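You operate a simulated robot arm through the tools that you are given. There is no shell and no other tool. Be economical: measure what you need, move in short steps, check, and stop when the job is done.

You run a simulated two-armed robot. Do the job below in one go: nothing can be reset, and whatever is moved stays where it is left.

TASK
Hold the open tin on the side bench top steady with one hand and put the black spring from the tall shelving third shelf from the top in it with the other.

The check looks at the end state, three seconds after you hand in, the way a careful person would. Anything else that was tipped, shoved, dropped, spilled or broken makes it a failure.

THE ROBOT
Two 7-joint arms with two-finger parallel grippers on one trunk, on a base that drives. Base frame: it is fixed to the floor where the robot stands at the start and does not move with it; the origin is under the middle of the robot, x ahead of it, y to its left, z up; the surface under the hand at the start is at about z = 92. Readings come in cm, rad, newtons and seconds.
The left shoulder is at the start at [8.8, 18.2, 115.2], the right one opposite. With the tool pointing down near the work surface each hand reaches from about 30 to 72 cm from the robot's upright axis, wherever it stands, measured 20 degrees to its own side. Places, roughly: open tin [50, -150, 100]. Payload 3.6 kg a hand.
The TCP of each hand is the grasp point between the finger pads, 3 cm short of the fingertips. In the tool frame z runs along the fingers and y along their closing line. The gripper opens to 11 cm. The fingers are 2 cm wide and 1 cm thick; the gripper's body (4.8 by 11.2 cm) begins 5.5 cm behind the TCP.
Orientation is told as [roll, pitch, yaw] about the base's x, y, z axes, in that order, counted from this pose: with the fingers straight down and closing along the base's y, the tool's x points along the base's -x, its y along +y and its z along -z.

THE INTERFACE
- The arms move only by the tool servo_tool. It takes "left_deltas", "right_deltas" or both (then of equal length, played together; a hand with none holds still); each is a list of rows, each a list of 7 numbers: the shift along the base's x, y, z in cm, then the turn, a rotation vector about the base's x, y, z in rad, then the gripper command, from -1 (fully open) to 1 (shut), values between in proportion. In form: [[tx, ty, tz, wx, wy, wz, gripper], ...]. A call has 1 to 12 rows; each row is the pose to reach, as a shift and turn from the pose commanded when the call began. A row lasts 0.2 s, in which the tool goes at most 5 cm and 0.15 rad; a call with a longer step from one row to the next is refused whole, and so is a gripper value outside its range. A pose out of reach is approached as far as the arm can. The call stops where the force on the tool passes 40 N (or 10 N more than at its start, if that is more) or the arm is blocked; 0.2 s more then pass. Each finger travels about 15.3 cm/s and halts on what it meets, pressing with about 44 N; the grip force reading is that of the motor and also rises with nothing between the fingers. The clock runs only during rows and for 0.2 s after the last one: add rows that repeat a pose to give the fingers time. It gives the time, the measured TCP pose, the force on the tool (base axes), the opening and the grip force at its end, in the units of the frame above (readings bear some noise), with the torque about the TCP (base axes, N m) and any sound that the robot's microphone picked up, and new pictures: "views" is both (left out), scene, wrist or none (wrist: the cameras of the hands that moved).
- Cameras (640 x 400 px; columns grow to the right, rows downward): "scene" is now at [16.98, 3.96, 130.96]; the picture's right is [0.39, -0.92, 0.00], its down [-0.68, -0.29, -0.68] and it looks along [0.62, 0.26, -0.74] (base axes); focal length 289 px, centre (320, 200). "left" rides on the left gripper at [7.2, -1.7, -10.3] in its tool frame; the picture's right is [0.23, 0.97, 0.00], its down [-0.76, 0.18, -0.62] and it looks along [-0.61, 0.14, 0.78] (tool axes); focal length 222 px, centre (320, 200). "right" rides on the right gripper at [7.3, 1.7, -10.3] in its tool frame; the picture's right is [-0.23, 0.97, 0.00], its down [-0.76, -0.18, -0.62] and it looks along [-0.61, -0.14, 0.78] (tool axes); focal length 222 px, centre (320, 200). There is no depth. A picture from a camera that has moved, and an enlarged one, comes with that camera's place and axes in the base frame and with its lens.
- slide_trunk(by): slides the trunk up (or, below 0, down) by that many cm; the arms and the scene camera ride with it, the base frame stays. It gives what a move gives, with no picture.
- roll_base(legs): drives the robot by 1 to 6 legs, each [ahead, left, turn to the left] in cm, cm and rad, along the robot's own axes; the way and the turn of a leg run together, so that a leg with both is an arc; at most 150 cm and 3.142 rad a leg. The arms and the cameras ride along, it lands a little off, and it stops where it bumps. It gives what a move gives, and a new picture of the scene camera.
- pan_tilt(pan, tilt): turns the head with the scene camera to pan (to the left, within 1.501 rad either way) and tilt (down, from -0.506 to 1.204), counted from straight ahead of the robot. It gives what a move gives, and a new picture of the scene camera.
- inspect(camera, box): a new picture of the part [left, top, right, bottom] of that camera's present view, enlarged. It takes no simulated time.
- hand_in(): hands the job in; it is judged then, once.

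Go step by step. Nothing tells you exact positions but the pictures and the camera data: compare them with the known pose of the tool, close in by small moves and look again before you grip or let go. The budget is 120 turns and 260 pictures, counting those below and the enlarged ones. Unless the task says otherwise, let go and move clear before handing in.

The tools are called after "Emit:" as name(argument=value, ...) on one line, values as JSON. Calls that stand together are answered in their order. servo_tool: Moves the arms, as the interface text tells. Its arguments: {"type":"object","properties":{"left_deltas":{"type":"array","items":{"type":"array","items":{"type":"number"}}},"right_deltas":{"type":"array","items":{"type":"array","items":{"type":"number"}}},"views":{"type":"string","enum":["both","scene","wrist","none"]}},"required":[]} The other tools are called the same way: slide_trunk (by) slides the trunk up or down; roll_base (legs) drives the base; pan_tilt (pan, tilt) turns the head that bears the scene camera; inspect (camera, box) takes an enlarged picture of a part of a camera's view; hand_in () hands the job in.

At the start:

```text
t: 0.0
left_eef_pos: [23.91, 16.83, 113.32]
left_orientation: [-0.008, 0.003, 0.002]
left_force: [0.7, -0.6, 0.7]
left_moment: [0.02, 0.02, -0.01]
left_finger_gap: 10.98
left_finger_force: 0.1
right_eef_pos: [35.06, -2.65, 99.82]
right_orientation: [-0.006, 0.007, -0.001]
right_force: [0.1, 0.6, 0.8]
right_moment: [-0.02, 0.0, -0.01]
right_finger_gap: 10.98
right_finger_force: 0.0
trunk travel left (down, up): [-27.0, 49.3]
robot x, y, heading: [-0.07, 0.17, 0.002]
head pan, tilt: [0.403, 0.82]
```

scene: 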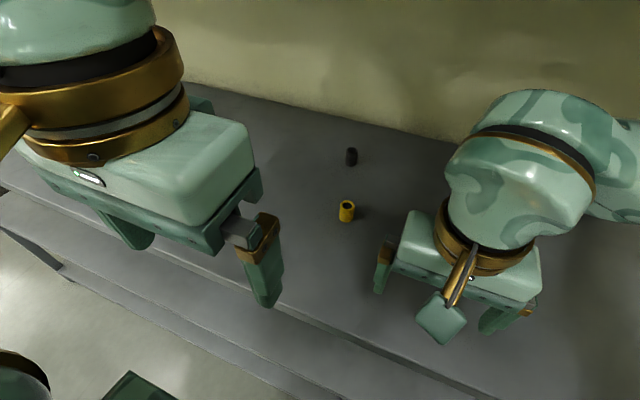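
right: 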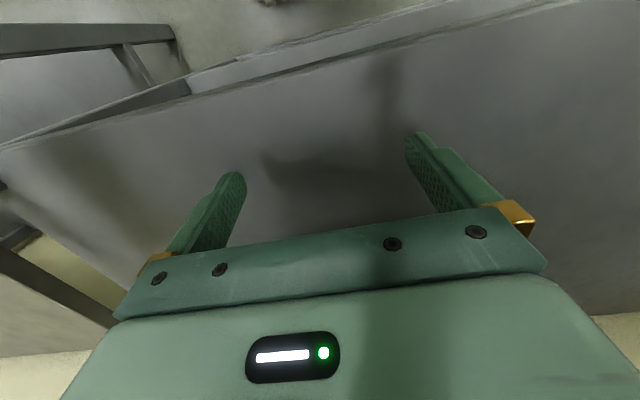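
left: 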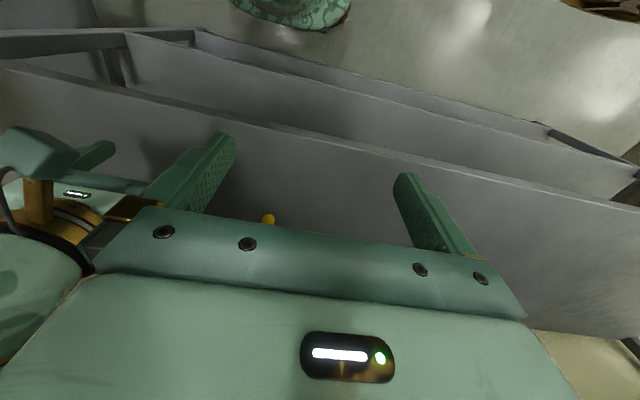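

I see a bench ahead with two small objects and both hands above it; the tin and the shelving are elsewhere. I'll look around with the head first.

Emit:
pan_tilt(pan=-1.2, tilt=0.25)

Emit:
pan_tilt(pan=1.2, tilt=0.25)

Emit:
pan_tilt(pan=0.0, tilt=0.25)

```text
t: 1.7
left_eef_pos: [23.98, 16.81, 113.42]
left_orientation: [-0.009, 0.003, 0.002]
left_force: [-0.1, 0.2, -0.5]
left_moment: [-0.02, 0.0, -0.04]
left_finger_gap: 11.01
left_finger_force: 0.0
right_eef_pos: [35.04, -2.46, 99.9]
right_orientation: [-0.004, 0.006, 0.001]
right_force: [-0.9, 0.1, 0.4]
right_moment: [0.0, 0.01, 0.0]
right_finger_gap: 10.99
right_finger_force: 0.1
trunk travel left (down, up): [-27.0, 49.3]
robot x, y, heading: [-0.02, 0.1, 0.002]
head pan, tilt: [-1.201, 0.25]
camera scene: at [13.04, -7.86, 136.14], right [-0.93, -0.36, 0.01], down [-0.09, 0.22, -0.97], along [0.35, -0.9, -0.24], focal length 289 px, centre (320, 200)
```

scene: 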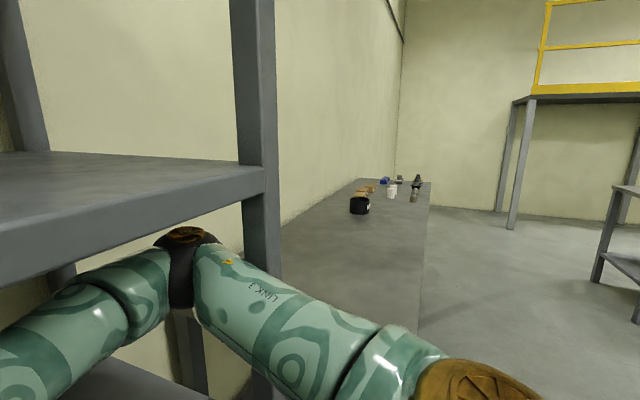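

```text
t: 3.9
left_eef_pos: [24.09, 16.77, 113.29]
left_orientation: [-0.01, 0.005, 0.002]
left_force: [0.7, 0.4, 1.2]
left_moment: [-0.04, 0.02, 0.0]
left_finger_gap: 11.0
left_finger_force: 0.1
right_eef_pos: [35.07, -2.58, 99.69]
right_orientation: [-0.006, 0.006, 0.0]
right_force: [-0.6, 0.2, 0.4]
right_moment: [-0.04, 0.03, 0.02]
right_finger_gap: 11.02
right_finger_force: 0.0
trunk travel left (down, up): [-27.0, 49.3]
robot x, y, heading: [-0.01, 0.09, -0.0]
head pan, tilt: [1.201, 0.25]
camera scene: at [13.01, 9.55, 136.02], right [0.93, -0.36, 0.0], down [-0.09, -0.24, -0.97], along [0.35, 0.9, -0.25], focal length 289 px, centre (320, 200)
```

scene: 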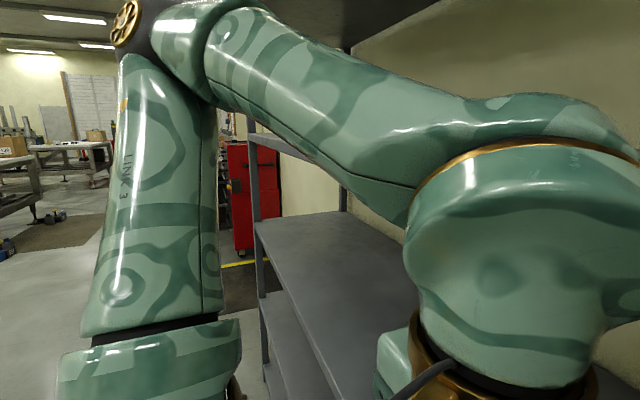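

```text
t: 5.3
left_eef_pos: [23.91, 16.8, 113.35]
left_orientation: [-0.007, 0.002, 0.001]
left_force: [0.0, 0.8, -0.5]
left_moment: [0.01, 0.0, -0.01]
left_finger_gap: 11.01
left_finger_force: 0.0
right_eef_pos: [35.02, -2.57, 99.9]
right_orientation: [-0.005, 0.005, 0.001]
right_force: [0.6, -0.4, -0.4]
right_moment: [0.01, -0.01, -0.01]
right_finger_gap: 11.01
right_finger_force: 0.0
trunk travel left (down, up): [-27.0, 49.3]
robot x, y, heading: [-0.02, -0.08, 0.001]
head pan, tilt: [0.0, 0.25]
camera scene: at [18.97, 0.87, 136.06], right [0.0, -1.0, 0.01], down [-0.25, -0.01, -0.97], along [0.97, 0.0, -0.25], focal length 289 px, centre (320, 200)
```

scene: 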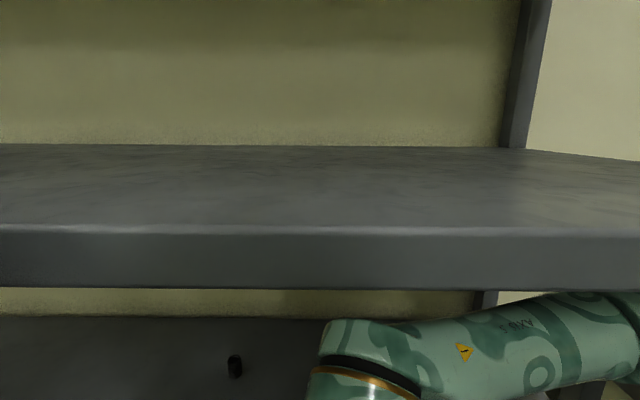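

The robot stands at the tall shelving; I need to count the shelves and identify the spring. Looking up and inspecting the two small objects.

Emit:
pan_tilt(pan=0.0, tilt=-0.5)

Emit:
pan_tilt(pan=0.2, tilt=0.75)

Emit:
inspect(camera="scene", box=[200, 80, 400, 205])

```text
t: 6.4
left_eef_pos: [24.02, 16.92, 113.33]
left_orientation: [-0.008, 0.005, 0.001]
left_force: [-0.1, -0.5, 0.5]
left_moment: [0.01, -0.01, 0.04]
left_finger_gap: 11.02
left_finger_force: 0.0
right_eef_pos: [35.12, -2.49, 99.8]
right_orientation: [-0.005, 0.005, 0.003]
right_force: [-0.3, 0.1, 0.4]
right_moment: [-0.01, 0.02, 0.01]
right_finger_gap: 10.99
right_finger_force: 0.0
trunk travel left (down, up): [-27.0, 49.3]
robot x, y, heading: [-0.03, 0.31, 0.001]
head pan, tilt: [0.0, -0.499]
camera scene: at [16.36, 0.9, 142.37], right [0.0, -1.0, 0.01], down [0.47, -0.01, -0.88], along [0.88, 0.0, 0.47], focal length 289 px, centre (320, 200)
```

scene: 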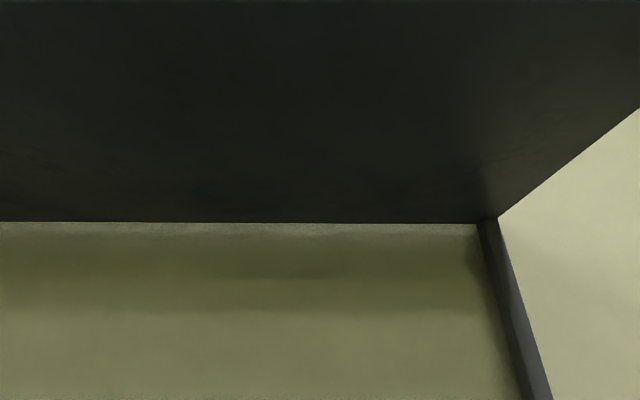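

```text
t: 7.8
left_eef_pos: [24.0, 16.86, 113.4]
left_orientation: [-0.009, 0.004, 0.001]
left_force: [0.7, -0.3, -0.5]
left_moment: [0.01, 0.03, 0.04]
left_finger_gap: 10.98
left_finger_force: 0.1
right_eef_pos: [34.99, -2.59, 99.87]
right_orientation: [-0.004, 0.007, 0.0]
right_force: [-0.1, -0.4, -0.2]
right_moment: [0.0, -0.01, -0.02]
right_finger_gap: 11.02
right_finger_force: 0.1
trunk travel left (down, up): [-27.0, 49.3]
robot x, y, heading: [-0.15, 0.02, 0.004]
head pan, tilt: [0.201, 0.75]
camera scene: at [17.72, 2.48, 131.55], right [0.2, -0.98, 0.01], down [-0.67, -0.14, -0.73], along [0.71, 0.14, -0.69], focal length 289 px, centre (320, 200)
```

scene: 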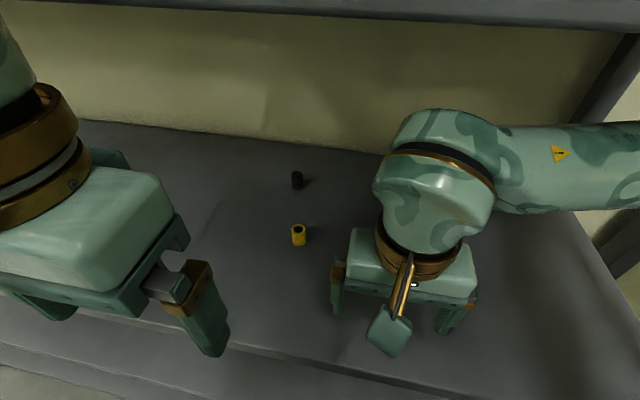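

```text
3.20 times, centred on (300, 142) of scene
camera zoom: at [17.72, 2.48, 131.55], right [0.2, -0.98, 0.01], down [-0.67, -0.14, -0.73], along [0.71, 0.14, -0.69], focal length 926 px, centre (384, 384)
```

zoom: 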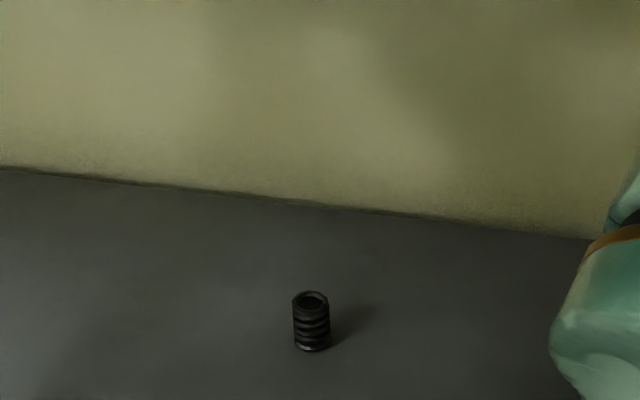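

The black coil at mid-shelf looks like a spring. I'll check whether there are more shelves above the top one seen, by looking up along the right end.

Emit:
pan_tilt(pan=-1.3, tilt=-0.5)

Emit:
pan_tilt(pan=1.5, tilt=-0.5)

```text
t: 9.4
left_eef_pos: [24.02, 16.83, 113.42]
left_orientation: [-0.008, 0.003, 0.002]
left_force: [-1.0, -0.3, -0.3]
left_moment: [0.02, 0.02, -0.03]
left_finger_gap: 11.0
left_finger_force: 0.0
right_eef_pos: [34.93, -2.4, 99.8]
right_orientation: [-0.005, 0.005, 0.001]
right_force: [-0.7, 0.1, 0.1]
right_moment: [-0.02, 0.0, 0.01]
right_finger_gap: 11.03
right_finger_force: 0.0
trunk travel left (down, up): [-27.0, 49.3]
robot x, y, heading: [-0.2, -0.11, 0.004]
head pan, tilt: [-1.3, -0.499]
camera scene: at [11.45, -5.56, 142.44], right [-0.96, -0.27, 0.01], down [0.12, -0.47, -0.88], along [0.24, -0.84, 0.48], focal length 289 px, centre (320, 200)
```

scene: 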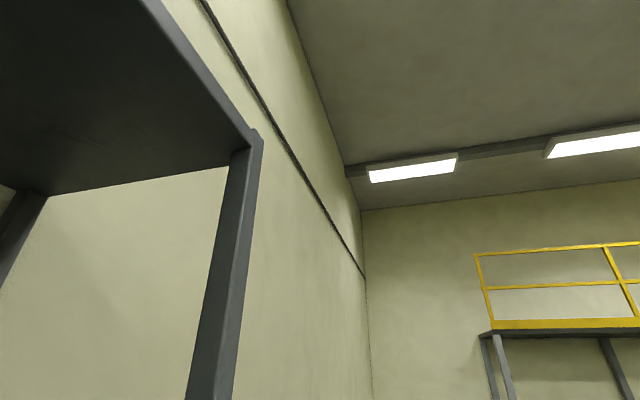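

```text
t: 11.9
left_eef_pos: [23.86, 16.82, 113.32]
left_orientation: [-0.009, 0.004, 0.002]
left_force: [0.2, -0.3, -0.1]
left_moment: [-0.02, 0.0, -0.02]
left_finger_gap: 11.04
left_finger_force: 0.0
right_eef_pos: [35.01, -2.6, 99.71]
right_orientation: [-0.004, 0.005, 0.001]
right_force: [1.0, 0.1, 0.6]
right_moment: [-0.01, 0.03, -0.03]
right_finger_gap: 10.96
right_finger_force: 0.1
trunk travel left (down, up): [-27.0, 49.3]
robot x, y, heading: [-0.4, 0.07, 0.004]
head pan, tilt: [1.499, -0.499]
camera scene: at [10.11, 7.59, 142.36], right [1.0, -0.07, 0.0], down [0.03, 0.47, -0.88], along [0.06, 0.88, 0.47], focal length 289 px, centre (320, 200)
```

scene: 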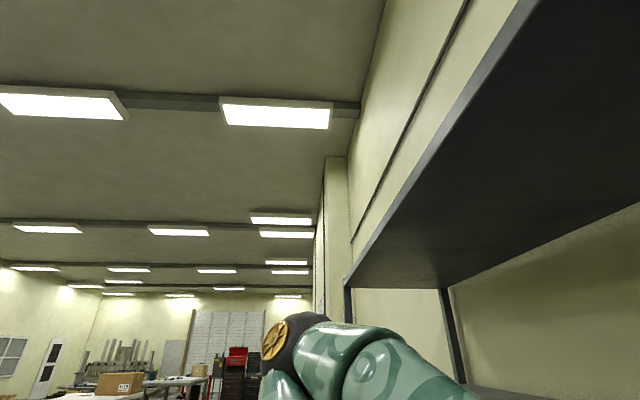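

The plate overhead is the top one, so the third shelf is the one at z≈92. The black spring is at about (61, 16) on it, roughly 3.5 cm tall, and a yellow spring stands at about (48, 12). I'll bring the left hand over at z≈103.

Emit:
servo_tool(left_deltas=[[0, 0, -4, 0, 0, 0, -1], [0, 0, -8, 0, 0, 0, -1], [0, 0, -10.5, 0, 0, 0, -1], [4.5, 0, -10.5, 0, 0, 0, -1], [9, 0, -10.5, 0, 0, 0, -1], [13.5, 0, -10.5, 0, 0, 0, -1], [18, 0, -10.5, 0, 0, 0, -1], [22.5, 0, -10.5, 0, 0, 0, -1], [26, -0.3, -10.5, 0, 0, 0, -1], [29, -0.6, -10.5, 0, 0, 0, -1]], views="wrist")

Emit:
pan_tilt(pan=0.2, tilt=0.6)

```text
t: 14.2
left_eef_pos: [51.62, 11.37, 101.62]
left_orientation: [0.04, 0.049, 0.157]
left_force: [9.8, -0.5, -4.1]
left_moment: [0.08, 0.88, 0.07]
left_finger_gap: 11.03
left_finger_force: 0.0
left hand out of reach, approached as far as the arm can: row 1, 2, 3, 4
right_eef_pos: [27.72, -16.58, 96.44]
right_orientation: [0.088, 0.033, -0.004]
right_force: [29.0, -16.0, -6.6]
right_moment: [1.38, 2.2, 0.12]
right_finger_gap: 11.01
right_finger_force: 0.0
trunk travel left (down, up): [-27.0, 49.3]
robot x, y, heading: [-6.82, -1.86, -0.114]
head pan, tilt: [1.499, -0.499]
stopped in row 10 (left hand): the arm was blocked; the commanded pose is now the measured one
camera left: at [45.26, 8.32, 112.25], right [-0.38, 0.93, 0.05], down [0.76, 0.28, 0.59], along [0.54, 0.26, -0.8], focal length 222 px, centre (320, 200)
```

left: 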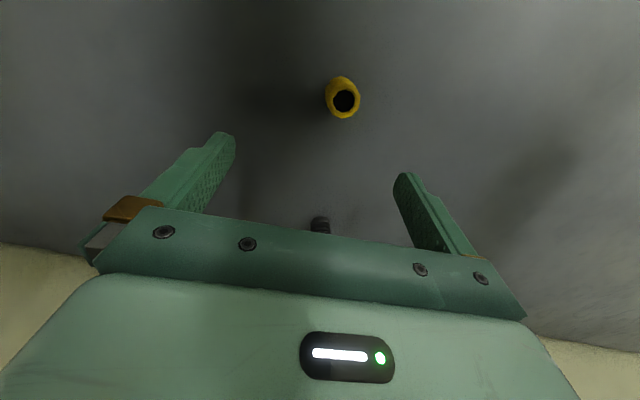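

```text
t: 15.7
left_eef_pos: [48.18, 7.32, 101.95]
left_orientation: [0.02, 0.034, -0.019]
left_force: [1.0, 0.2, 0.1]
left_moment: [0.01, 0.02, 0.03]
left_finger_gap: 10.98
left_finger_force: 0.0
right_eef_pos: [26.01, -13.51, 98.15]
right_orientation: [0.041, 0.023, -0.063]
right_force: [-0.5, -0.2, 0.3]
right_moment: [0.01, 0.02, -0.02]
right_finger_gap: 11.0
right_finger_force: 0.0
trunk travel left (down, up): [-27.0, 49.3]
robot x, y, heading: [-7.75, -2.68, -0.137]
head pan, tilt: [0.201, 0.6]
camera scene: at [9.02, -2.47, 133.04], right [0.07, -1.0, 0.01], down [-0.56, -0.04, -0.83], along [0.83, 0.05, -0.56], focal length 289 px, centre (320, 200)
```

scene: 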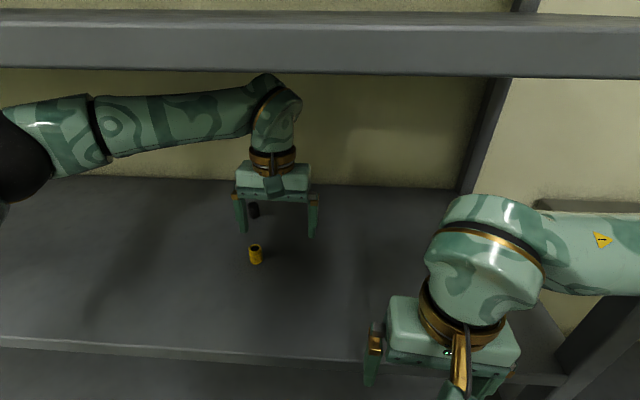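

Something pushed the base back about 8 cm and turned it; the springs still stand. I'll look at the left elbow and the shelving's left side before going on.

Emit:
pan_tilt(pan=1.0, tilt=0.5)

Emit:
pan_tilt(pan=-0.7, tilt=0.6)

```text
t: 16.8
left_eef_pos: [48.03, 7.35, 101.91]
left_orientation: [0.017, 0.032, -0.018]
left_force: [0.2, 0.7, 0.7]
left_moment: [0.01, -0.02, 0.0]
left_finger_gap: 10.98
left_finger_force: 0.2
right_eef_pos: [26.02, -13.55, 98.13]
right_orientation: [0.039, 0.021, -0.065]
right_force: [-1.2, -0.5, 0.4]
right_moment: [0.01, 0.0, 0.03]
right_finger_gap: 10.98
right_finger_force: 0.2
trunk travel left (down, up): [-27.0, 49.3]
robot x, y, heading: [-8.3, -2.32, -0.134]
head pan, tilt: [1.0, 0.499]
camera scene: at [6.11, 3.84, 133.9], right [0.76, -0.65, 0.01], down [-0.31, -0.37, -0.88], along [0.57, 0.66, -0.48], focal length 289 px, centre (320, 200)
```

scene: 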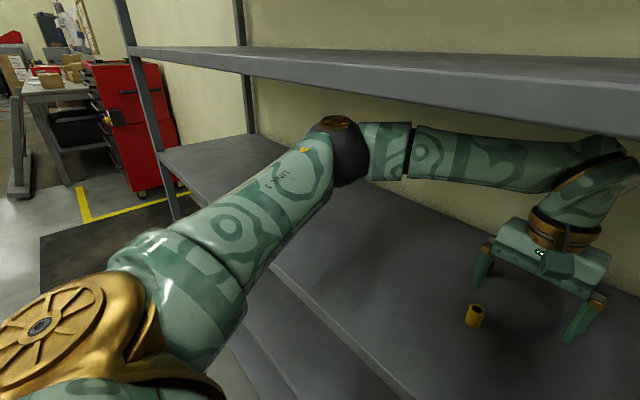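

```text
t: 18.5
left_eef_pos: [48.14, 7.33, 102.01]
left_orientation: [0.02, 0.035, -0.018]
left_force: [0.0, 1.2, 0.1]
left_moment: [0.02, 0.03, 0.02]
left_finger_gap: 11.0
left_finger_force: 0.0
right_eef_pos: [25.88, -13.58, 98.16]
right_orientation: [0.041, 0.022, -0.065]
right_force: [-0.5, -0.3, -0.7]
right_moment: [0.03, 0.01, -0.02]
right_finger_gap: 10.99
right_finger_force: 0.1
trunk travel left (down, up): [-27.0, 49.3]
robot x, y, heading: [-8.18, -2.23, -0.138]
head pan, tilt: [-0.7, 0.6]
camera scene: at [6.13, -9.67, 133.06], right [-0.74, -0.67, 0.0], down [-0.37, 0.41, -0.83], along [0.56, -0.61, -0.56], focal length 289 px, centre (320, 200)
```

scene: 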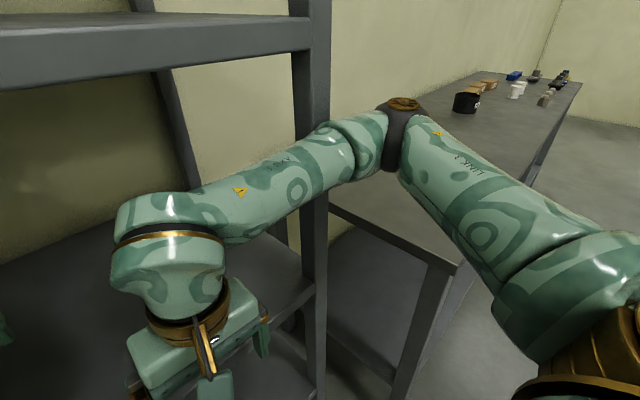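

The left elbow/forearm evidently hit the middle shelf, and the right arm is close to the right post. I'll back the base straight out to free both arms before trying again with a lower trunk.

Emit:
roll_base(legs=[[-40, 0, 0]])

Emit:
pan_tilt(pan=0.1, tilt=0.5)

```text
t: 21.0
left_eef_pos: [9.48, 12.05, 101.53]
left_orientation: [0.024, 0.038, -0.021]
left_force: [0.3, 0.6, 0.1]
left_moment: [0.0, -0.02, -0.01]
left_finger_gap: 10.98
left_finger_force: 0.0
right_eef_pos: [-12.83, -8.6, 97.81]
right_orientation: [0.045, 0.028, -0.07]
right_force: [0.1, 0.0, 0.4]
right_moment: [0.0, -0.05, -0.01]
right_finger_gap: 10.99
right_finger_force: 0.1
trunk travel left (down, up): [-27.0, 49.3]
robot x, y, heading: [-46.9, 2.9, -0.14]
head pan, tilt: [-0.7, 0.6]
camera scene: at [-32.41, -4.86, 132.93], right [-0.74, -0.67, 0.0], down [-0.38, 0.42, -0.83], along [0.55, -0.61, -0.56], focal length 289 px, centre (320, 200)
```

scene: 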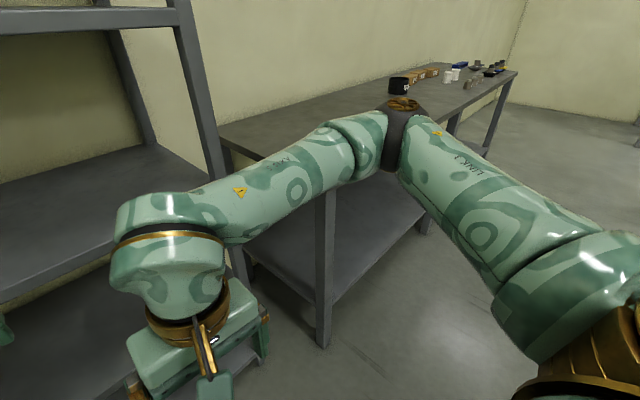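

```text
t: 22.1
left_eef_pos: [9.49, 12.22, 101.5]
left_orientation: [0.021, 0.042, -0.021]
left_force: [0.1, 0.8, 0.1]
left_moment: [0.0, -0.02, 0.02]
left_finger_gap: 11.01
left_finger_force: 0.2
right_eef_pos: [-12.69, -8.67, 97.88]
right_orientation: [0.045, 0.03, -0.069]
right_force: [-0.4, 0.0, 0.3]
right_moment: [0.0, 0.0, -0.01]
right_finger_gap: 11.0
right_finger_force: 0.1
trunk travel left (down, up): [-27.0, 49.3]
robot x, y, heading: [-46.96, 3.16, -0.143]
head pan, tilt: [0.099, 0.499]
camera scene: at [-29.13, 1.33, 133.82], right [-0.04, -1.0, 0.0], down [-0.48, 0.02, -0.88], along [0.88, -0.04, -0.48], focal length 289 px, centre (320, 200)
```

scene: 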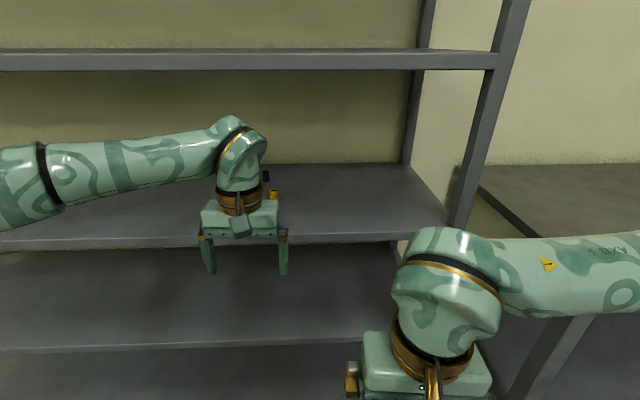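

Backed out cleanly; both springs still stand. Now I'll straighten the base, raise the left hand and tuck the right hand back and to the right.

Emit:
roll_base(legs=[[0, 0, 0.142]])

Emit:
servo_tool(left_deltas=[[0, 0, 3, 0, 0, 0, -1], [0, 0, 6, 0, 0, 0, -1], [0, 0, 9, 0, 0, 0, -1], [0, 0, 9, 0, 0, 0, -1], [0, 0, 9, 0, 0, 0, -1]], right_deltas=[[-2.5, -3.5, 1.5, 0, 0, 0, -1], [-5, -7, 3, 0, 0, 0, -1], [-7.5, -10.5, 4.5, 0, 0, 0, -1], [-10, -14, 6, 0, 0, 0, -1], [-12, -17, 7, 0, 0, 0, -1]], views="none")

Emit:
slide_trunk(by=-8)

Emit:
pan_tilt(pan=0.2, tilt=0.4)

```text
t: 23.1
left_eef_pos: [7.64, 20.25, 101.59]
left_orientation: [0.023, 0.04, 0.122]
left_force: [0.2, -0.1, -0.1]
left_moment: [-0.03, -0.05, -0.01]
left_finger_gap: 10.98
left_finger_force: 0.1
right_eef_pos: [-11.45, -3.55, 97.87]
right_orientation: [0.046, 0.03, 0.073]
right_force: [-0.8, 0.1, -0.3]
right_moment: [0.02, 0.01, 0.0]
right_finger_gap: 11.03
right_finger_force: 0.0
trunk travel left (down, up): [-27.0, 49.3]
robot x, y, heading: [-47.11, 3.1, 0.005]
head pan, tilt: [0.099, 0.499]
camera scene: at [-29.09, 4.03, 133.82], right [0.1, -0.99, 0.0], down [-0.48, -0.05, -0.88], along [0.87, 0.09, -0.48], focal length 289 px, centre (320, 200)
```

scene: 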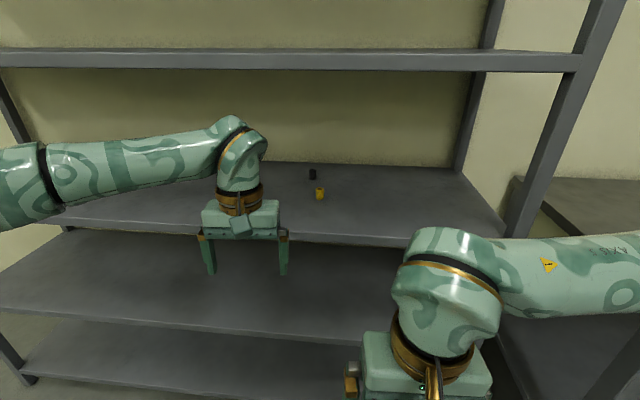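

```text
t: 24.4
left_eef_pos: [6.98, 22.59, 110.08]
left_orientation: [0.024, 0.039, 0.124]
left_force: [-0.1, -0.4, 0.3]
left_moment: [0.02, 0.03, 0.0]
left_finger_gap: 10.99
left_finger_force: 0.2
left hand out of reach, approached as far as the arm can: row 1, 2, 3, 4, 5
right_eef_pos: [-17.98, -20.56, 107.37]
right_orientation: [0.047, 0.032, 0.074]
right_force: [0.5, -0.6, 0.2]
right_moment: [0.0, -0.01, -0.04]
right_finger_gap: 11.0
right_finger_force: 0.0
right hand out of reach, approached as far as the arm can: row 3, 4, 5
trunk travel left (down, up): [-27.0, 49.3]
robot x, y, heading: [-47.16, 2.8, 0.007]
head pan, tilt: [0.099, 0.499]
```

```text
t: 25.5
left_eef_pos: [6.88, 22.97, 102.4]
left_orientation: [0.023, 0.039, 0.123]
left_force: [-0.4, 0.6, 0.5]
left_moment: [0.02, -0.02, -0.03]
left_finger_gap: 11.02
left_finger_force: 0.0
right_eef_pos: [-15.74, -20.52, 97.77]
right_orientation: [0.052, 0.112, 0.076]
right_force: [0.4, 0.2, 1.5]
right_moment: [0.0, 0.01, -0.02]
right_finger_gap: 10.98
right_finger_force: 0.1
trunk travel left (down, up): [-19.0, 57.3]
robot x, y, heading: [-46.86, 3.03, 0.0]
head pan, tilt: [0.099, 0.499]
```

```text
t: 26.2
left_eef_pos: [6.99, 22.84, 102.15]
left_orientation: [0.024, 0.04, 0.122]
left_force: [0.6, 0.3, 0.0]
left_moment: [-0.01, 0.01, -0.01]
left_finger_gap: 11.0
left_finger_force: 0.1
right_eef_pos: [-15.54, -20.66, 97.69]
right_orientation: [0.053, 0.114, 0.074]
right_force: [-0.1, -0.3, 0.0]
right_moment: [0.04, -0.01, 0.01]
right_finger_gap: 10.99
right_finger_force: 0.0
trunk travel left (down, up): [-19.0, 57.3]
robot x, y, heading: [-47.14, 3.08, 0.003]
head pan, tilt: [0.201, 0.4]
camera scene: at [-25.02, 4.92, 126.44], right [0.2, -0.98, 0.0], down [-0.38, -0.08, -0.92], along [0.9, 0.19, -0.39], focal length 289 px, centre (320, 200)
```

scene: 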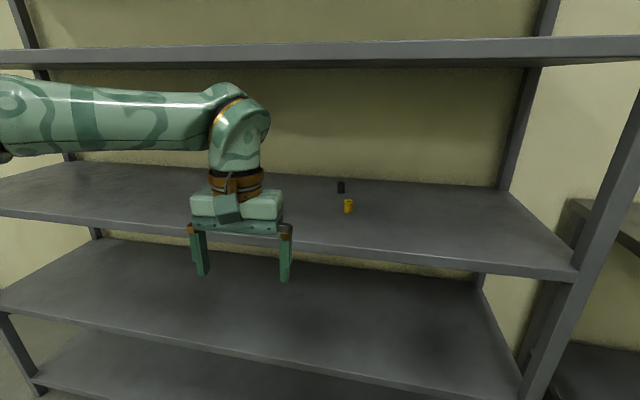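

Spring re-triangulates to about (61.5, 16). I check where the left elbow sits relative to the middle shelf before driving in.

Emit:
pan_tilt(pan=1.1, tilt=0.3)

```text
t: 27.4
left_eef_pos: [6.97, 22.93, 102.19]
left_orientation: [0.024, 0.04, 0.122]
left_force: [-0.2, 0.1, 0.8]
left_moment: [0.04, -0.02, -0.02]
left_finger_gap: 11.01
left_finger_force: 0.0
right_eef_pos: [-15.58, -20.6, 97.76]
right_orientation: [0.053, 0.113, 0.074]
right_force: [0.2, -0.4, 0.0]
right_moment: [0.04, -0.01, -0.03]
right_finger_gap: 10.99
right_finger_force: 0.1
trunk travel left (down, up): [-19.0, 57.3]
robot x, y, heading: [-47.53, 2.89, 0.004]
head pan, tilt: [1.1, 0.3]
camera scene: at [-29.88, 11.37, 127.37], right [0.89, -0.45, 0.0], down [-0.13, -0.26, -0.96], along [0.43, 0.85, -0.3], focal length 289 px, centre (320, 200)
```

scene: 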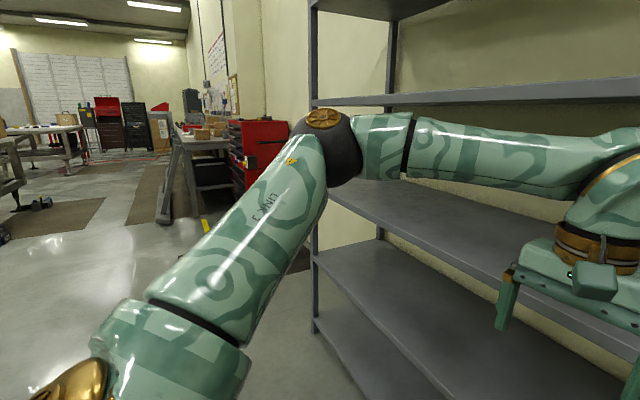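

The elbow tops out around z≈127, too tight under the middle shelf (bottom ≈129.5). I'll lower the trunk further and bring the hand back up with straightened orientation, in free space.

Emit:
slide_trunk(by=-12)

Emit:
servo_tool(left_deltas=[[0, 0, 2, 0, 0, -0.04, -1], [0, 0, 4, 0, 0, -0.08, -1], [0, 0, 6, 0, 0, -0.12, -1], [0, 0, 8, 0, 0, -0.12, -1], [0, 0, 10, 0, 0, -0.12, -1], [0, 0, 12, 0, 0, -0.12, -1], [0, 0, 12, 0, 0, -0.12, -1]], views="scene")

```text
t: 28.9
left_eef_pos: [6.83, 22.9, 90.23]
left_orientation: [0.022, 0.039, 0.123]
left_force: [-0.1, 0.0, 0.4]
left_moment: [0.0, -0.01, 0.01]
left_finger_gap: 11.0
left_finger_force: 0.0
right_eef_pos: [-11.9, -20.58, 82.27]
right_orientation: [0.065, 0.275, 0.076]
right_force: [0.2, 0.2, 0.3]
right_moment: [-0.01, -0.06, 0.0]
right_finger_gap: 10.97
right_finger_force: 0.0
trunk travel left (down, up): [-7.0, 69.3]
robot x, y, heading: [-47.42, 3.23, 0.007]
head pan, tilt: [1.1, 0.3]
```

```text
t: 30.5
left_eef_pos: [6.74, 22.7, 101.92]
left_orientation: [0.023, 0.037, 0.007]
left_force: [0.4, 0.2, -0.2]
left_moment: [0.01, 0.03, -0.01]
left_finger_gap: 11.0
left_finger_force: 0.1
left hand out of reach, approached as far as the arm can: row 6, 7
right_eef_pos: [-11.82, -20.56, 82.3]
right_orientation: [0.063, 0.278, 0.077]
right_force: [-0.7, -0.3, -0.3]
right_moment: [-0.01, 0.01, -0.04]
right_finger_gap: 10.98
right_finger_force: 0.0
trunk travel left (down, up): [-7.0, 69.3]
robot x, y, heading: [-47.21, 2.6, 0.005]
head pan, tilt: [1.1, 0.3]
camera scene: at [-22.67, 11.41, 114.57], right [0.89, -0.45, 0.0], down [-0.13, -0.26, -0.96], along [0.43, 0.85, -0.3], focal length 289 px, centre (320, 200)
```

scene: 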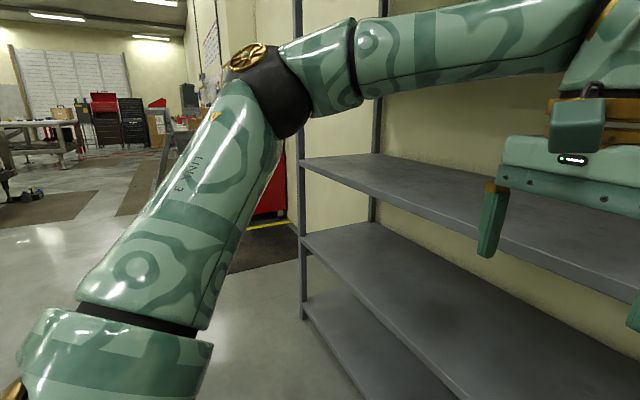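

The elbow now clears well. The right hand has drifted forward to x'≈35 at z 82 where it would strike the shelf edge, so I'll tuck it back and lower, and drop the left hand to z≈99.5.

Emit:
servo_tool(left_deltas=[[0, 0, -1, 0, 0, 0, -1], [0, 0, -2.5, 0, 0, 0, -1], [0, 0, -2.5, 0, 0, 0, -1], [0, 0, -2.5, 0, 0, 0, -1], [0, 0, -2.5, 0, 0, 0, -1]], right_deltas=[[-2.5, -1, -2, 0, -0.1, 0, -1], [-5, -2, -4, 0, -0.2, 0, -1], [-7.5, -3, -6, 0, -0.27, 0, -1], [-10, -4, -7, 0, -0.27, 0, -1], [-11, -4, -7, 0, -0.27, 0, -1]], views="none")

Emit:
pan_tilt(pan=-0.3, tilt=0.6)

```text
t: 31.7
left_eef_pos: [6.67, 22.75, 99.47]
left_orientation: [0.022, 0.038, 0.004]
left_force: [-0.4, 0.4, 1.2]
left_moment: [-0.01, 0.0, 0.0]
left_finger_gap: 11.01
left_finger_force: 0.1
right_eef_pos: [-9.1, -31.89, 73.5]
right_orientation: [0.042, 0.009, 0.075]
right_force: [0.0, 0.2, -0.3]
right_moment: [-0.02, -0.01, 0.02]
right_finger_gap: 10.99
right_finger_force: 0.1
right hand out of reach, approached as far as the arm can: row 1, 2, 3, 4, 5
trunk travel left (down, up): [-7.0, 69.3]
robot x, y, heading: [-47.53, 3.02, 0.007]
head pan, tilt: [1.1, 0.3]
```

```text
t: 33.2
left_eef_pos: [6.74, 22.8, 99.38]
left_orientation: [0.024, 0.04, 0.003]
left_force: [0.0, 0.6, 1.0]
left_moment: [0.03, 0.01, 0.0]
left_finger_gap: 10.98
left_finger_force: 0.0
right_eef_pos: [-9.33, -31.89, 73.56]
right_orientation: [0.043, 0.009, 0.075]
right_force: [0.4, -0.2, 0.3]
right_moment: [-0.01, 0.01, 0.02]
right_finger_gap: 11.01
right_finger_force: 0.0
trunk travel left (down, up): [-7.0, 69.3]
robot x, y, heading: [-46.93, 3.18, 0.003]
head pan, tilt: [-0.3, 0.6]
camera scene: at [-18.44, 0.49, 111.82], right [-0.29, -0.96, 0.0], down [-0.54, 0.16, -0.82], along [0.79, -0.24, -0.57], focal length 289 px, centre (320, 200)
```

scene: 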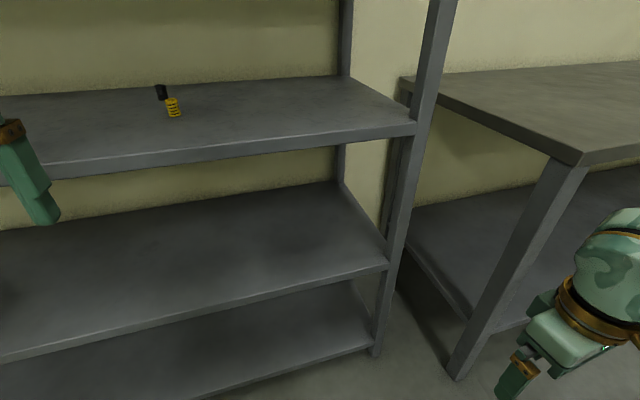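

The cleanest option is to approach with the robot turned about 0.35 rad right, so the left arm reaches straight into the shelf while the right arm stays in front of it. First I raise the trunk a bit and extend the left arm in free space, tucking the right.

Emit:
roll_base(legs=[[-20, 0, 0]])

Emit:
slide_trunk(by=8)

Emit:
servo_tool(left_deltas=[[2, -0.5, -1.5, 0, 0, 0, -1], [4, -1, -3, 0, 0, 0, -1], [6, -1.5, -4.5, 0, 0, 0, -1], [8, -2, -6, 0, 0, 0, -1], [8, -2, -7, 0, 0, 0, -1]], right_deltas=[[-1, 2, 3, 0, 0, 0, -1], [-2, 4, 6, 0, 0, 0, -1], [-3, 6, 9, 0, 0, 0, -1], [-4, 8, 12, 0, 0, 0, -1], [-4.5, 10, 15, 0, 0, 0, -1]], views="none")

Emit:
pan_tilt(pan=0.9, tilt=0.3)

Emit:
pan_tilt(pan=-0.9, tilt=0.4)

```text
t: 34.8
left_eef_pos: [-13.44, 22.84, 99.6]
left_orientation: [0.022, 0.038, 0.007]
left_force: [0.4, 0.2, 0.3]
left_moment: [0.0, -0.02, -0.02]
left_finger_gap: 11.01
left_finger_force: 0.1
right_eef_pos: [-29.26, -31.94, 73.59]
right_orientation: [0.044, 0.008, 0.079]
right_force: [0.3, 0.1, -0.6]
right_moment: [-0.03, 0.01, 0.0]
right_finger_gap: 11.03
right_finger_force: 0.1
trunk travel left (down, up): [-7.0, 69.3]
robot x, y, heading: [-67.3, 2.59, 0.011]
head pan, tilt: [-0.3, 0.6]
camera scene: at [-38.53, 0.47, 111.85], right [-0.29, -0.96, 0.0], down [-0.54, 0.16, -0.83], along [0.79, -0.24, -0.56], focal length 289 px, centre (320, 200)
```

scene: 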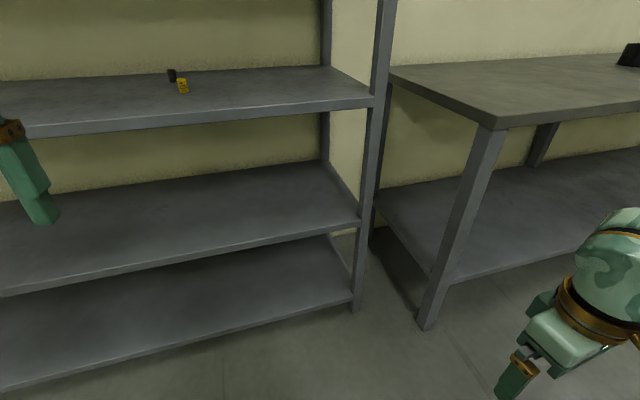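

```text
t: 36.0
left_eef_pos: [-14.36, 22.8, 108.07]
left_orientation: [0.022, 0.015, 0.01]
left_force: [1.3, 0.3, -0.9]
left_moment: [-0.03, 0.01, 0.01]
left_finger_gap: 11.0
left_finger_force: 0.0
right_eef_pos: [-29.05, -31.86, 81.5]
right_orientation: [0.043, 0.012, 0.079]
right_force: [1.1, 0.8, -0.6]
right_moment: [0.0, 0.02, 0.0]
right_finger_gap: 11.01
right_finger_force: 0.0
trunk travel left (down, up): [-15.0, 61.3]
robot x, y, heading: [-66.81, 2.88, 0.009]
head pan, tilt: [-0.3, 0.6]
```

```text
t: 37.2
left_eef_pos: [-9.24, 22.61, 100.75]
left_orientation: [0.018, 0.012, 0.01]
left_force: [0.5, 0.0, 0.4]
left_moment: [-0.01, 0.03, -0.03]
left_finger_gap: 11.0
left_finger_force: 0.1
left hand out of reach, approached as far as the arm can: row 1, 2, 3, 4, 5
right_eef_pos: [-33.41, -21.63, 96.64]
right_orientation: [0.042, 0.012, 0.078]
right_force: [-0.4, 0.5, -0.6]
right_moment: [-0.03, 0.01, 0.01]
right_finger_gap: 10.99
right_finger_force: 0.0
right hand out of reach, approached as far as the arm can: row 3, 4, 5
trunk travel left (down, up): [-15.0, 61.3]
robot x, y, heading: [-67.39, 2.82, 0.008]
head pan, tilt: [-0.3, 0.6]
```

```text
t: 38.6
left_eef_pos: [-9.29, 22.59, 100.81]
left_orientation: [0.021, 0.012, 0.01]
left_force: [0.7, 0.6, -0.3]
left_moment: [-0.01, 0.0, -0.02]
left_finger_gap: 11.02
left_finger_force: 0.0
right_eef_pos: [-33.49, -21.73, 96.53]
right_orientation: [0.045, 0.011, 0.079]
right_force: [-0.1, 0.2, -0.2]
right_moment: [-0.01, 0.01, 0.03]
right_finger_gap: 11.0
right_finger_force: 0.0
trunk travel left (down, up): [-15.0, 61.3]
robot x, y, heading: [-67.49, 2.92, 0.006]
head pan, tilt: [0.901, 0.3]
camera scene: at [-46.08, 10.34, 123.15], right [0.79, -0.62, 0.0], down [-0.18, -0.23, -0.96], along [0.59, 0.75, -0.3], focal length 289 px, centre (320, 200)
```

scene: 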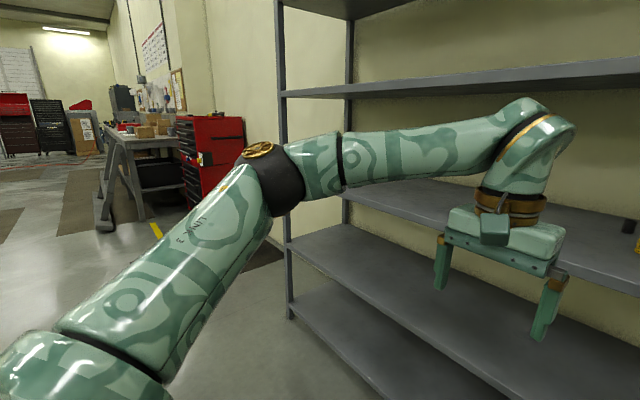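

```text
t: 40.4
left_eef_pos: [-9.15, 22.64, 100.83]
left_orientation: [0.022, 0.012, 0.011]
left_force: [-0.5, -0.2, 0.3]
left_moment: [0.01, -0.01, 0.01]
left_finger_gap: 11.0
left_finger_force: 0.0
right_eef_pos: [-33.37, -21.77, 96.57]
right_orientation: [0.043, 0.011, 0.078]
right_force: [0.3, 0.1, 0.0]
right_moment: [0.01, 0.02, 0.0]
right_finger_gap: 10.99
right_finger_force: 0.1
trunk travel left (down, up): [-15.0, 61.3]
robot x, y, heading: [-67.32, 2.74, 0.012]
head pan, tilt: [-0.901, 0.4]
camera scene: at [-46.01, -4.23, 122.22], right [-0.78, -0.63, 0.0], down [-0.24, 0.3, -0.92], along [0.58, -0.72, -0.39], focal length 289 px, centre (320, 200)
```

scene: 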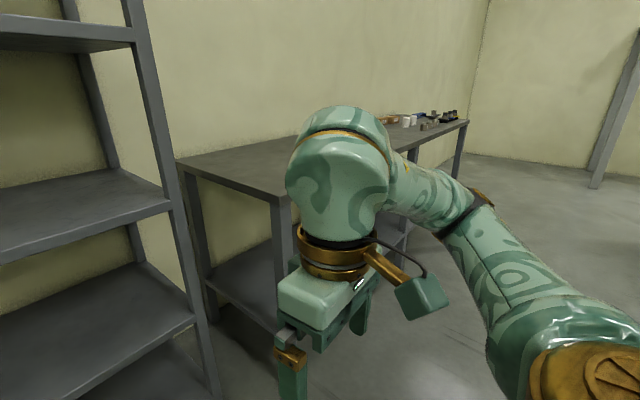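

The left elbow is now at z≈114 and the arm sits in the free band between the shelves. I'll lower the hand slightly, turn right 0.36, shift left, and drive part-way in.

Emit:
servo_tool(left_deltas=[[0, 0, -1, 0, 0, 0, -1], [0, 0, -1, 0, 0, 0, -1]], views="none")

Emit:
roll_base(legs=[[0, 0, -0.36], [-6.9, 18.8, 0], [37.6, 13.7, 0]])

Emit:
pan_tilt(pan=0.4, tilt=0.35)

```text
t: 41.0
left_eef_pos: [-9.15, 22.5, 99.68]
left_orientation: [0.02, 0.014, 0.011]
left_force: [0.1, -0.3, -0.2]
left_moment: [-0.02, 0.0, -0.01]
left_finger_gap: 10.99
left_finger_force: 0.0
right_eef_pos: [-33.5, -21.65, 96.59]
right_orientation: [0.044, 0.009, 0.078]
right_force: [-0.7, -0.2, 0.6]
right_moment: [0.01, -0.03, 0.02]
right_finger_gap: 11.01
right_finger_force: 0.0
trunk travel left (down, up): [-15.0, 61.3]
robot x, y, heading: [-67.2, 2.88, 0.006]
head pan, tilt: [-0.901, 0.4]
```

```text
t: 45.8
left_eef_pos: [33.82, 22.48, 99.59]
left_orientation: [0.021, 0.016, -0.336]
left_force: [0.6, -0.5, -0.3]
left_moment: [0.0, -0.01, 0.02]
left_finger_gap: 11.0
left_finger_force: 0.1
right_eef_pos: [-4.01, -10.79, 96.64]
right_orientation: [0.044, 0.011, -0.269]
right_force: [-1.0, 0.0, -0.3]
right_moment: [-0.02, -0.03, -0.02]
right_finger_gap: 11.0
right_finger_force: 0.0
trunk travel left (down, up): [-15.0, 61.3]
robot x, y, heading: [-27.67, 23.84, -0.333]
head pan, tilt: [-0.901, 0.4]
camera scene: at [-9.89, 9.88, 122.21], right [-0.95, -0.33, 0.0], down [-0.13, 0.37, -0.92], along [0.3, -0.87, -0.39], focal length 289 px, centre (320, 200)
```

scene: 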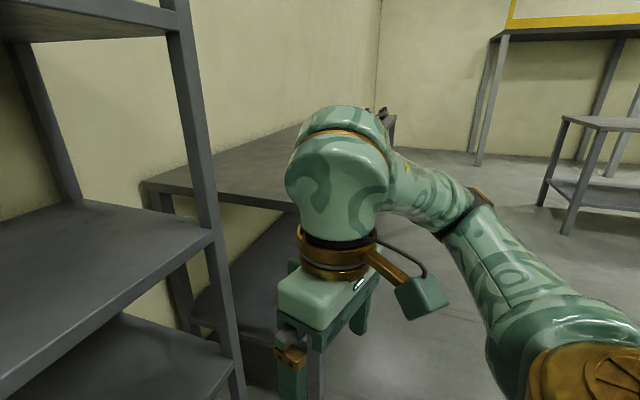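

```text
t: 47.2
left_eef_pos: [33.69, 22.56, 99.66]
left_orientation: [0.021, 0.014, -0.337]
left_force: [-0.1, 0.1, 0.0]
left_moment: [0.0, 0.04, -0.02]
left_finger_gap: 11.01
left_finger_force: 0.1
right_eef_pos: [-4.04, -10.79, 96.59]
right_orientation: [0.044, 0.011, -0.268]
right_force: [-0.6, 0.8, 0.4]
right_moment: [-0.01, -0.01, 0.0]
right_finger_gap: 11.0
right_finger_force: 0.1
trunk travel left (down, up): [-15.0, 61.3]
robot x, y, heading: [-27.16, 23.92, -0.339]
head pan, tilt: [0.4, 0.351]
camera scene: at [-3.68, 19.2, 122.67], right [0.06, -1.0, 0.0], down [-0.34, -0.02, -0.94], along [0.94, 0.06, -0.34], focal length 289 px, centre (320, 200)
```

scene: 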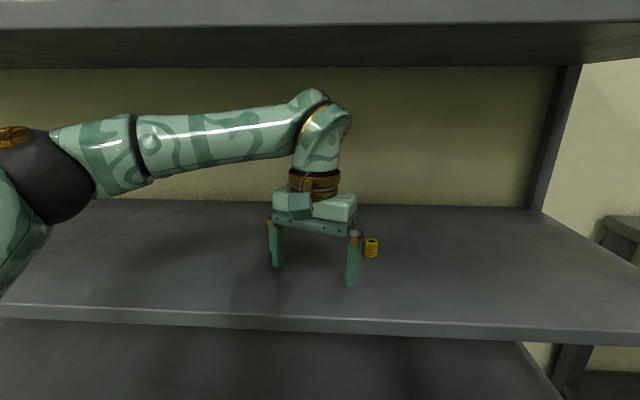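

Clear on all sides: the left hand is inside, passing left of the yellow spring. Driving 20 cm more along world x.

Emit:
roll_base(legs=[[18.9, 6.6, 0]])

Emit:
inspect(camera="left", box=[0, 0, 640, 400])

```text
t: 48.9
left_eef_pos: [53.8, 22.72, 99.58]
left_orientation: [0.02, 0.013, -0.335]
left_force: [0.3, 0.1, -0.6]
left_moment: [-0.01, 0.01, 0.01]
left_finger_gap: 10.97
left_finger_force: 0.2
right_eef_pos: [16.13, -10.71, 96.63]
right_orientation: [0.043, 0.009, -0.265]
right_force: [0.7, -0.9, -0.4]
right_moment: [0.01, 0.04, 0.01]
right_finger_gap: 10.98
right_finger_force: 0.0
trunk travel left (down, up): [-15.0, 61.3]
robot x, y, heading: [-7.81, 23.81, -0.335]
head pan, tilt: [0.4, 0.351]
camera scene: at [16.46, 19.25, 122.65], right [0.06, -1.0, 0.0], down [-0.34, -0.02, -0.94], along [0.94, 0.06, -0.35], focal length 289 px, centre (320, 200)
```

scene: 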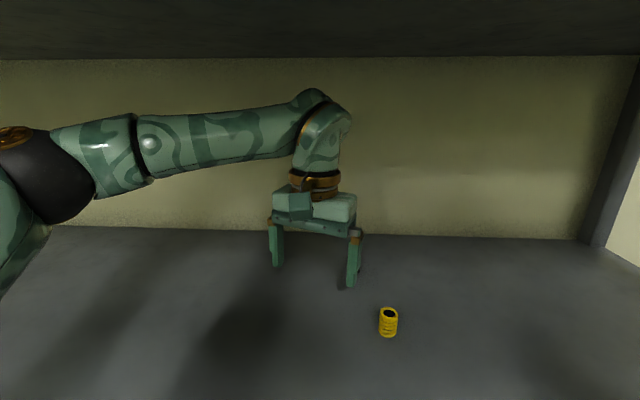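

```text
1.00 times, centred on (320, 200) of left (not enlarged: the box is as wide or as high as the picture)
camera zoom: at [46.42, 23.21, 110.11], right [0.11, 0.99, 0.02], down [0.78, -0.1, 0.62], along [0.61, -0.05, -0.79], focal length 222 px, centre (320, 200)
```

zoom: 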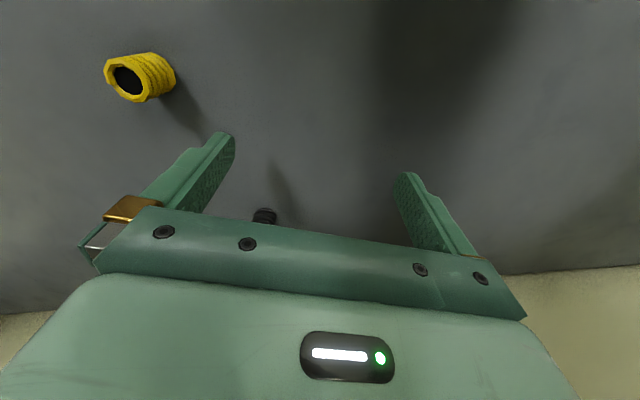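

Black spring confirmed at about (60.8, 16.4), yellow at (47.8, 12). Driving the base so the left hand sits over the black spring.

Emit:
roll_base(legs=[[8.7, -3.3, 0]])

Emit:
inspect(camera="left", box=[0, 0, 640, 400])

```text
t: 50.0
left_eef_pos: [61.18, 16.64, 99.61]
left_orientation: [0.023, 0.014, -0.333]
left_force: [0.7, 0.1, 0.3]
left_moment: [0.04, 0.02, -0.04]
left_finger_gap: 10.99
left_finger_force: 0.0
right_eef_pos: [23.54, -16.85, 96.68]
right_orientation: [0.042, 0.011, -0.266]
right_force: [-0.3, -0.9, 0.0]
right_moment: [0.04, 0.05, -0.02]
right_finger_gap: 10.99
right_finger_force: 0.0
trunk travel left (down, up): [-15.0, 61.3]
robot x, y, heading: [-0.05, 18.0, -0.332]
head pan, tilt: [0.4, 0.351]
camera scene: at [23.74, 13.15, 122.64], right [0.06, -1.0, 0.0], down [-0.34, -0.02, -0.94], along [0.94, 0.06, -0.35], focal length 289 px, centre (320, 200)
```

scene: 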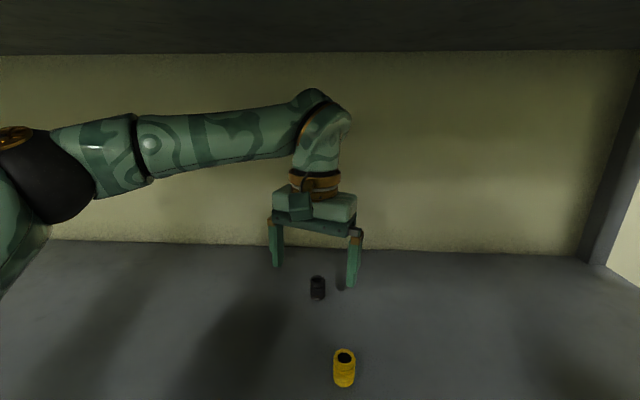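

```text
1.00 times, centred on (320, 200) of left (not enlarged: the box is as wide or as high as the picture)
camera zoom: at [53.69, 17.2, 110.1], right [0.1, 0.99, 0.02], down [0.78, -0.1, 0.62], along [0.61, -0.04, -0.79], focal length 222 px, centre (320, 200)
```

zoom: 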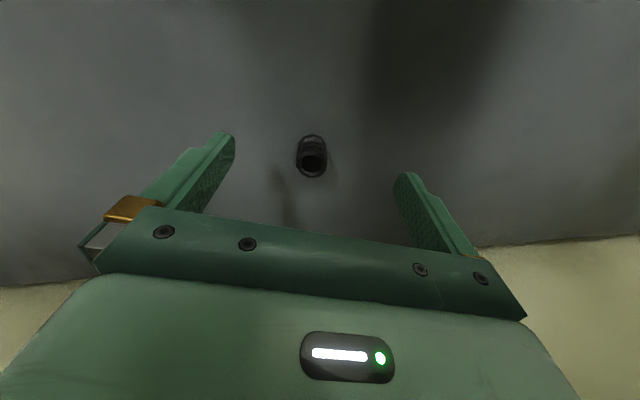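

The spring stands between the fingers at about (61.8, 16.3). Small correction, lower to TCP z≈95.7, then look.

Emit:
servo_tool(left_deltas=[[0.5, -0.3, -1.3, 0, 0, 0, -1], [0.6, -0.3, -2.6, 0, 0, 0, -1], [0.6, -0.3, -3.8, 0, 0, 0, -0.3], [0.6, -0.3, -3.8, 0, 0, 0, -0.3]], views="both")

```text
t: 51.0
left_eef_pos: [61.65, 16.54, 95.76]
left_orientation: [0.021, 0.015, -0.334]
left_force: [-0.4, -0.1, 0.2]
left_moment: [-0.01, 0.02, 0.0]
left_finger_gap: 7.14
left_finger_force: 0.1
right_eef_pos: [23.41, -16.78, 96.63]
right_orientation: [0.042, 0.011, -0.265]
right_force: [0.3, 0.2, 0.2]
right_moment: [0.02, 0.0, 0.0]
right_finger_gap: 10.98
right_finger_force: 0.0
trunk travel left (down, up): [-15.0, 61.3]
robot x, y, heading: [-0.58, 17.7, -0.337]
head pan, tilt: [0.4, 0.351]
camera scene: at [23.62, 13.25, 122.68], right [0.06, -1.0, 0.0], down [-0.34, -0.02, -0.94], along [0.94, 0.06, -0.34], focal length 289 px, centre (320, 200)
camera left: at [54.18, 17.07, 106.37], right [0.1, 0.99, 0.02], down [0.78, -0.1, 0.62], along [0.62, -0.04, -0.79], focal length 222 px, centre (320, 200)
```

scene: 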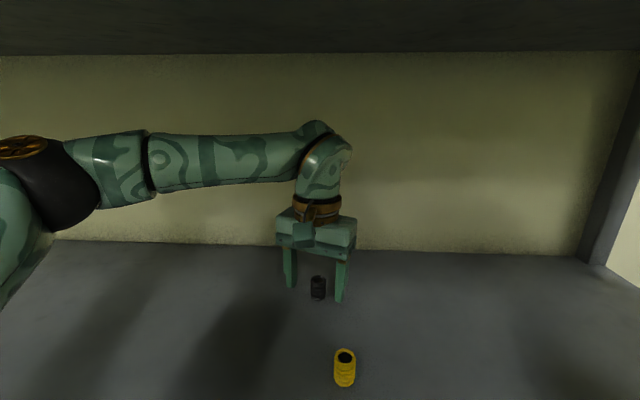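
left: 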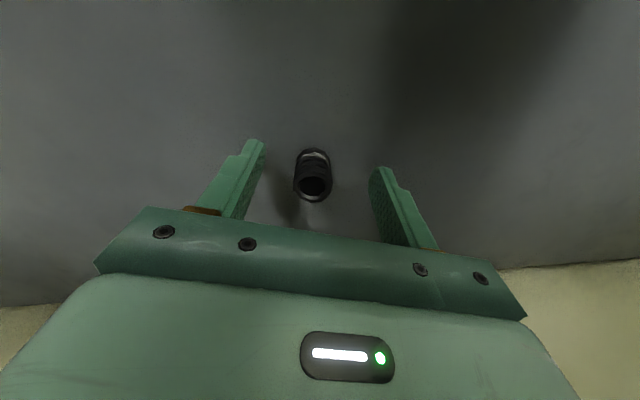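

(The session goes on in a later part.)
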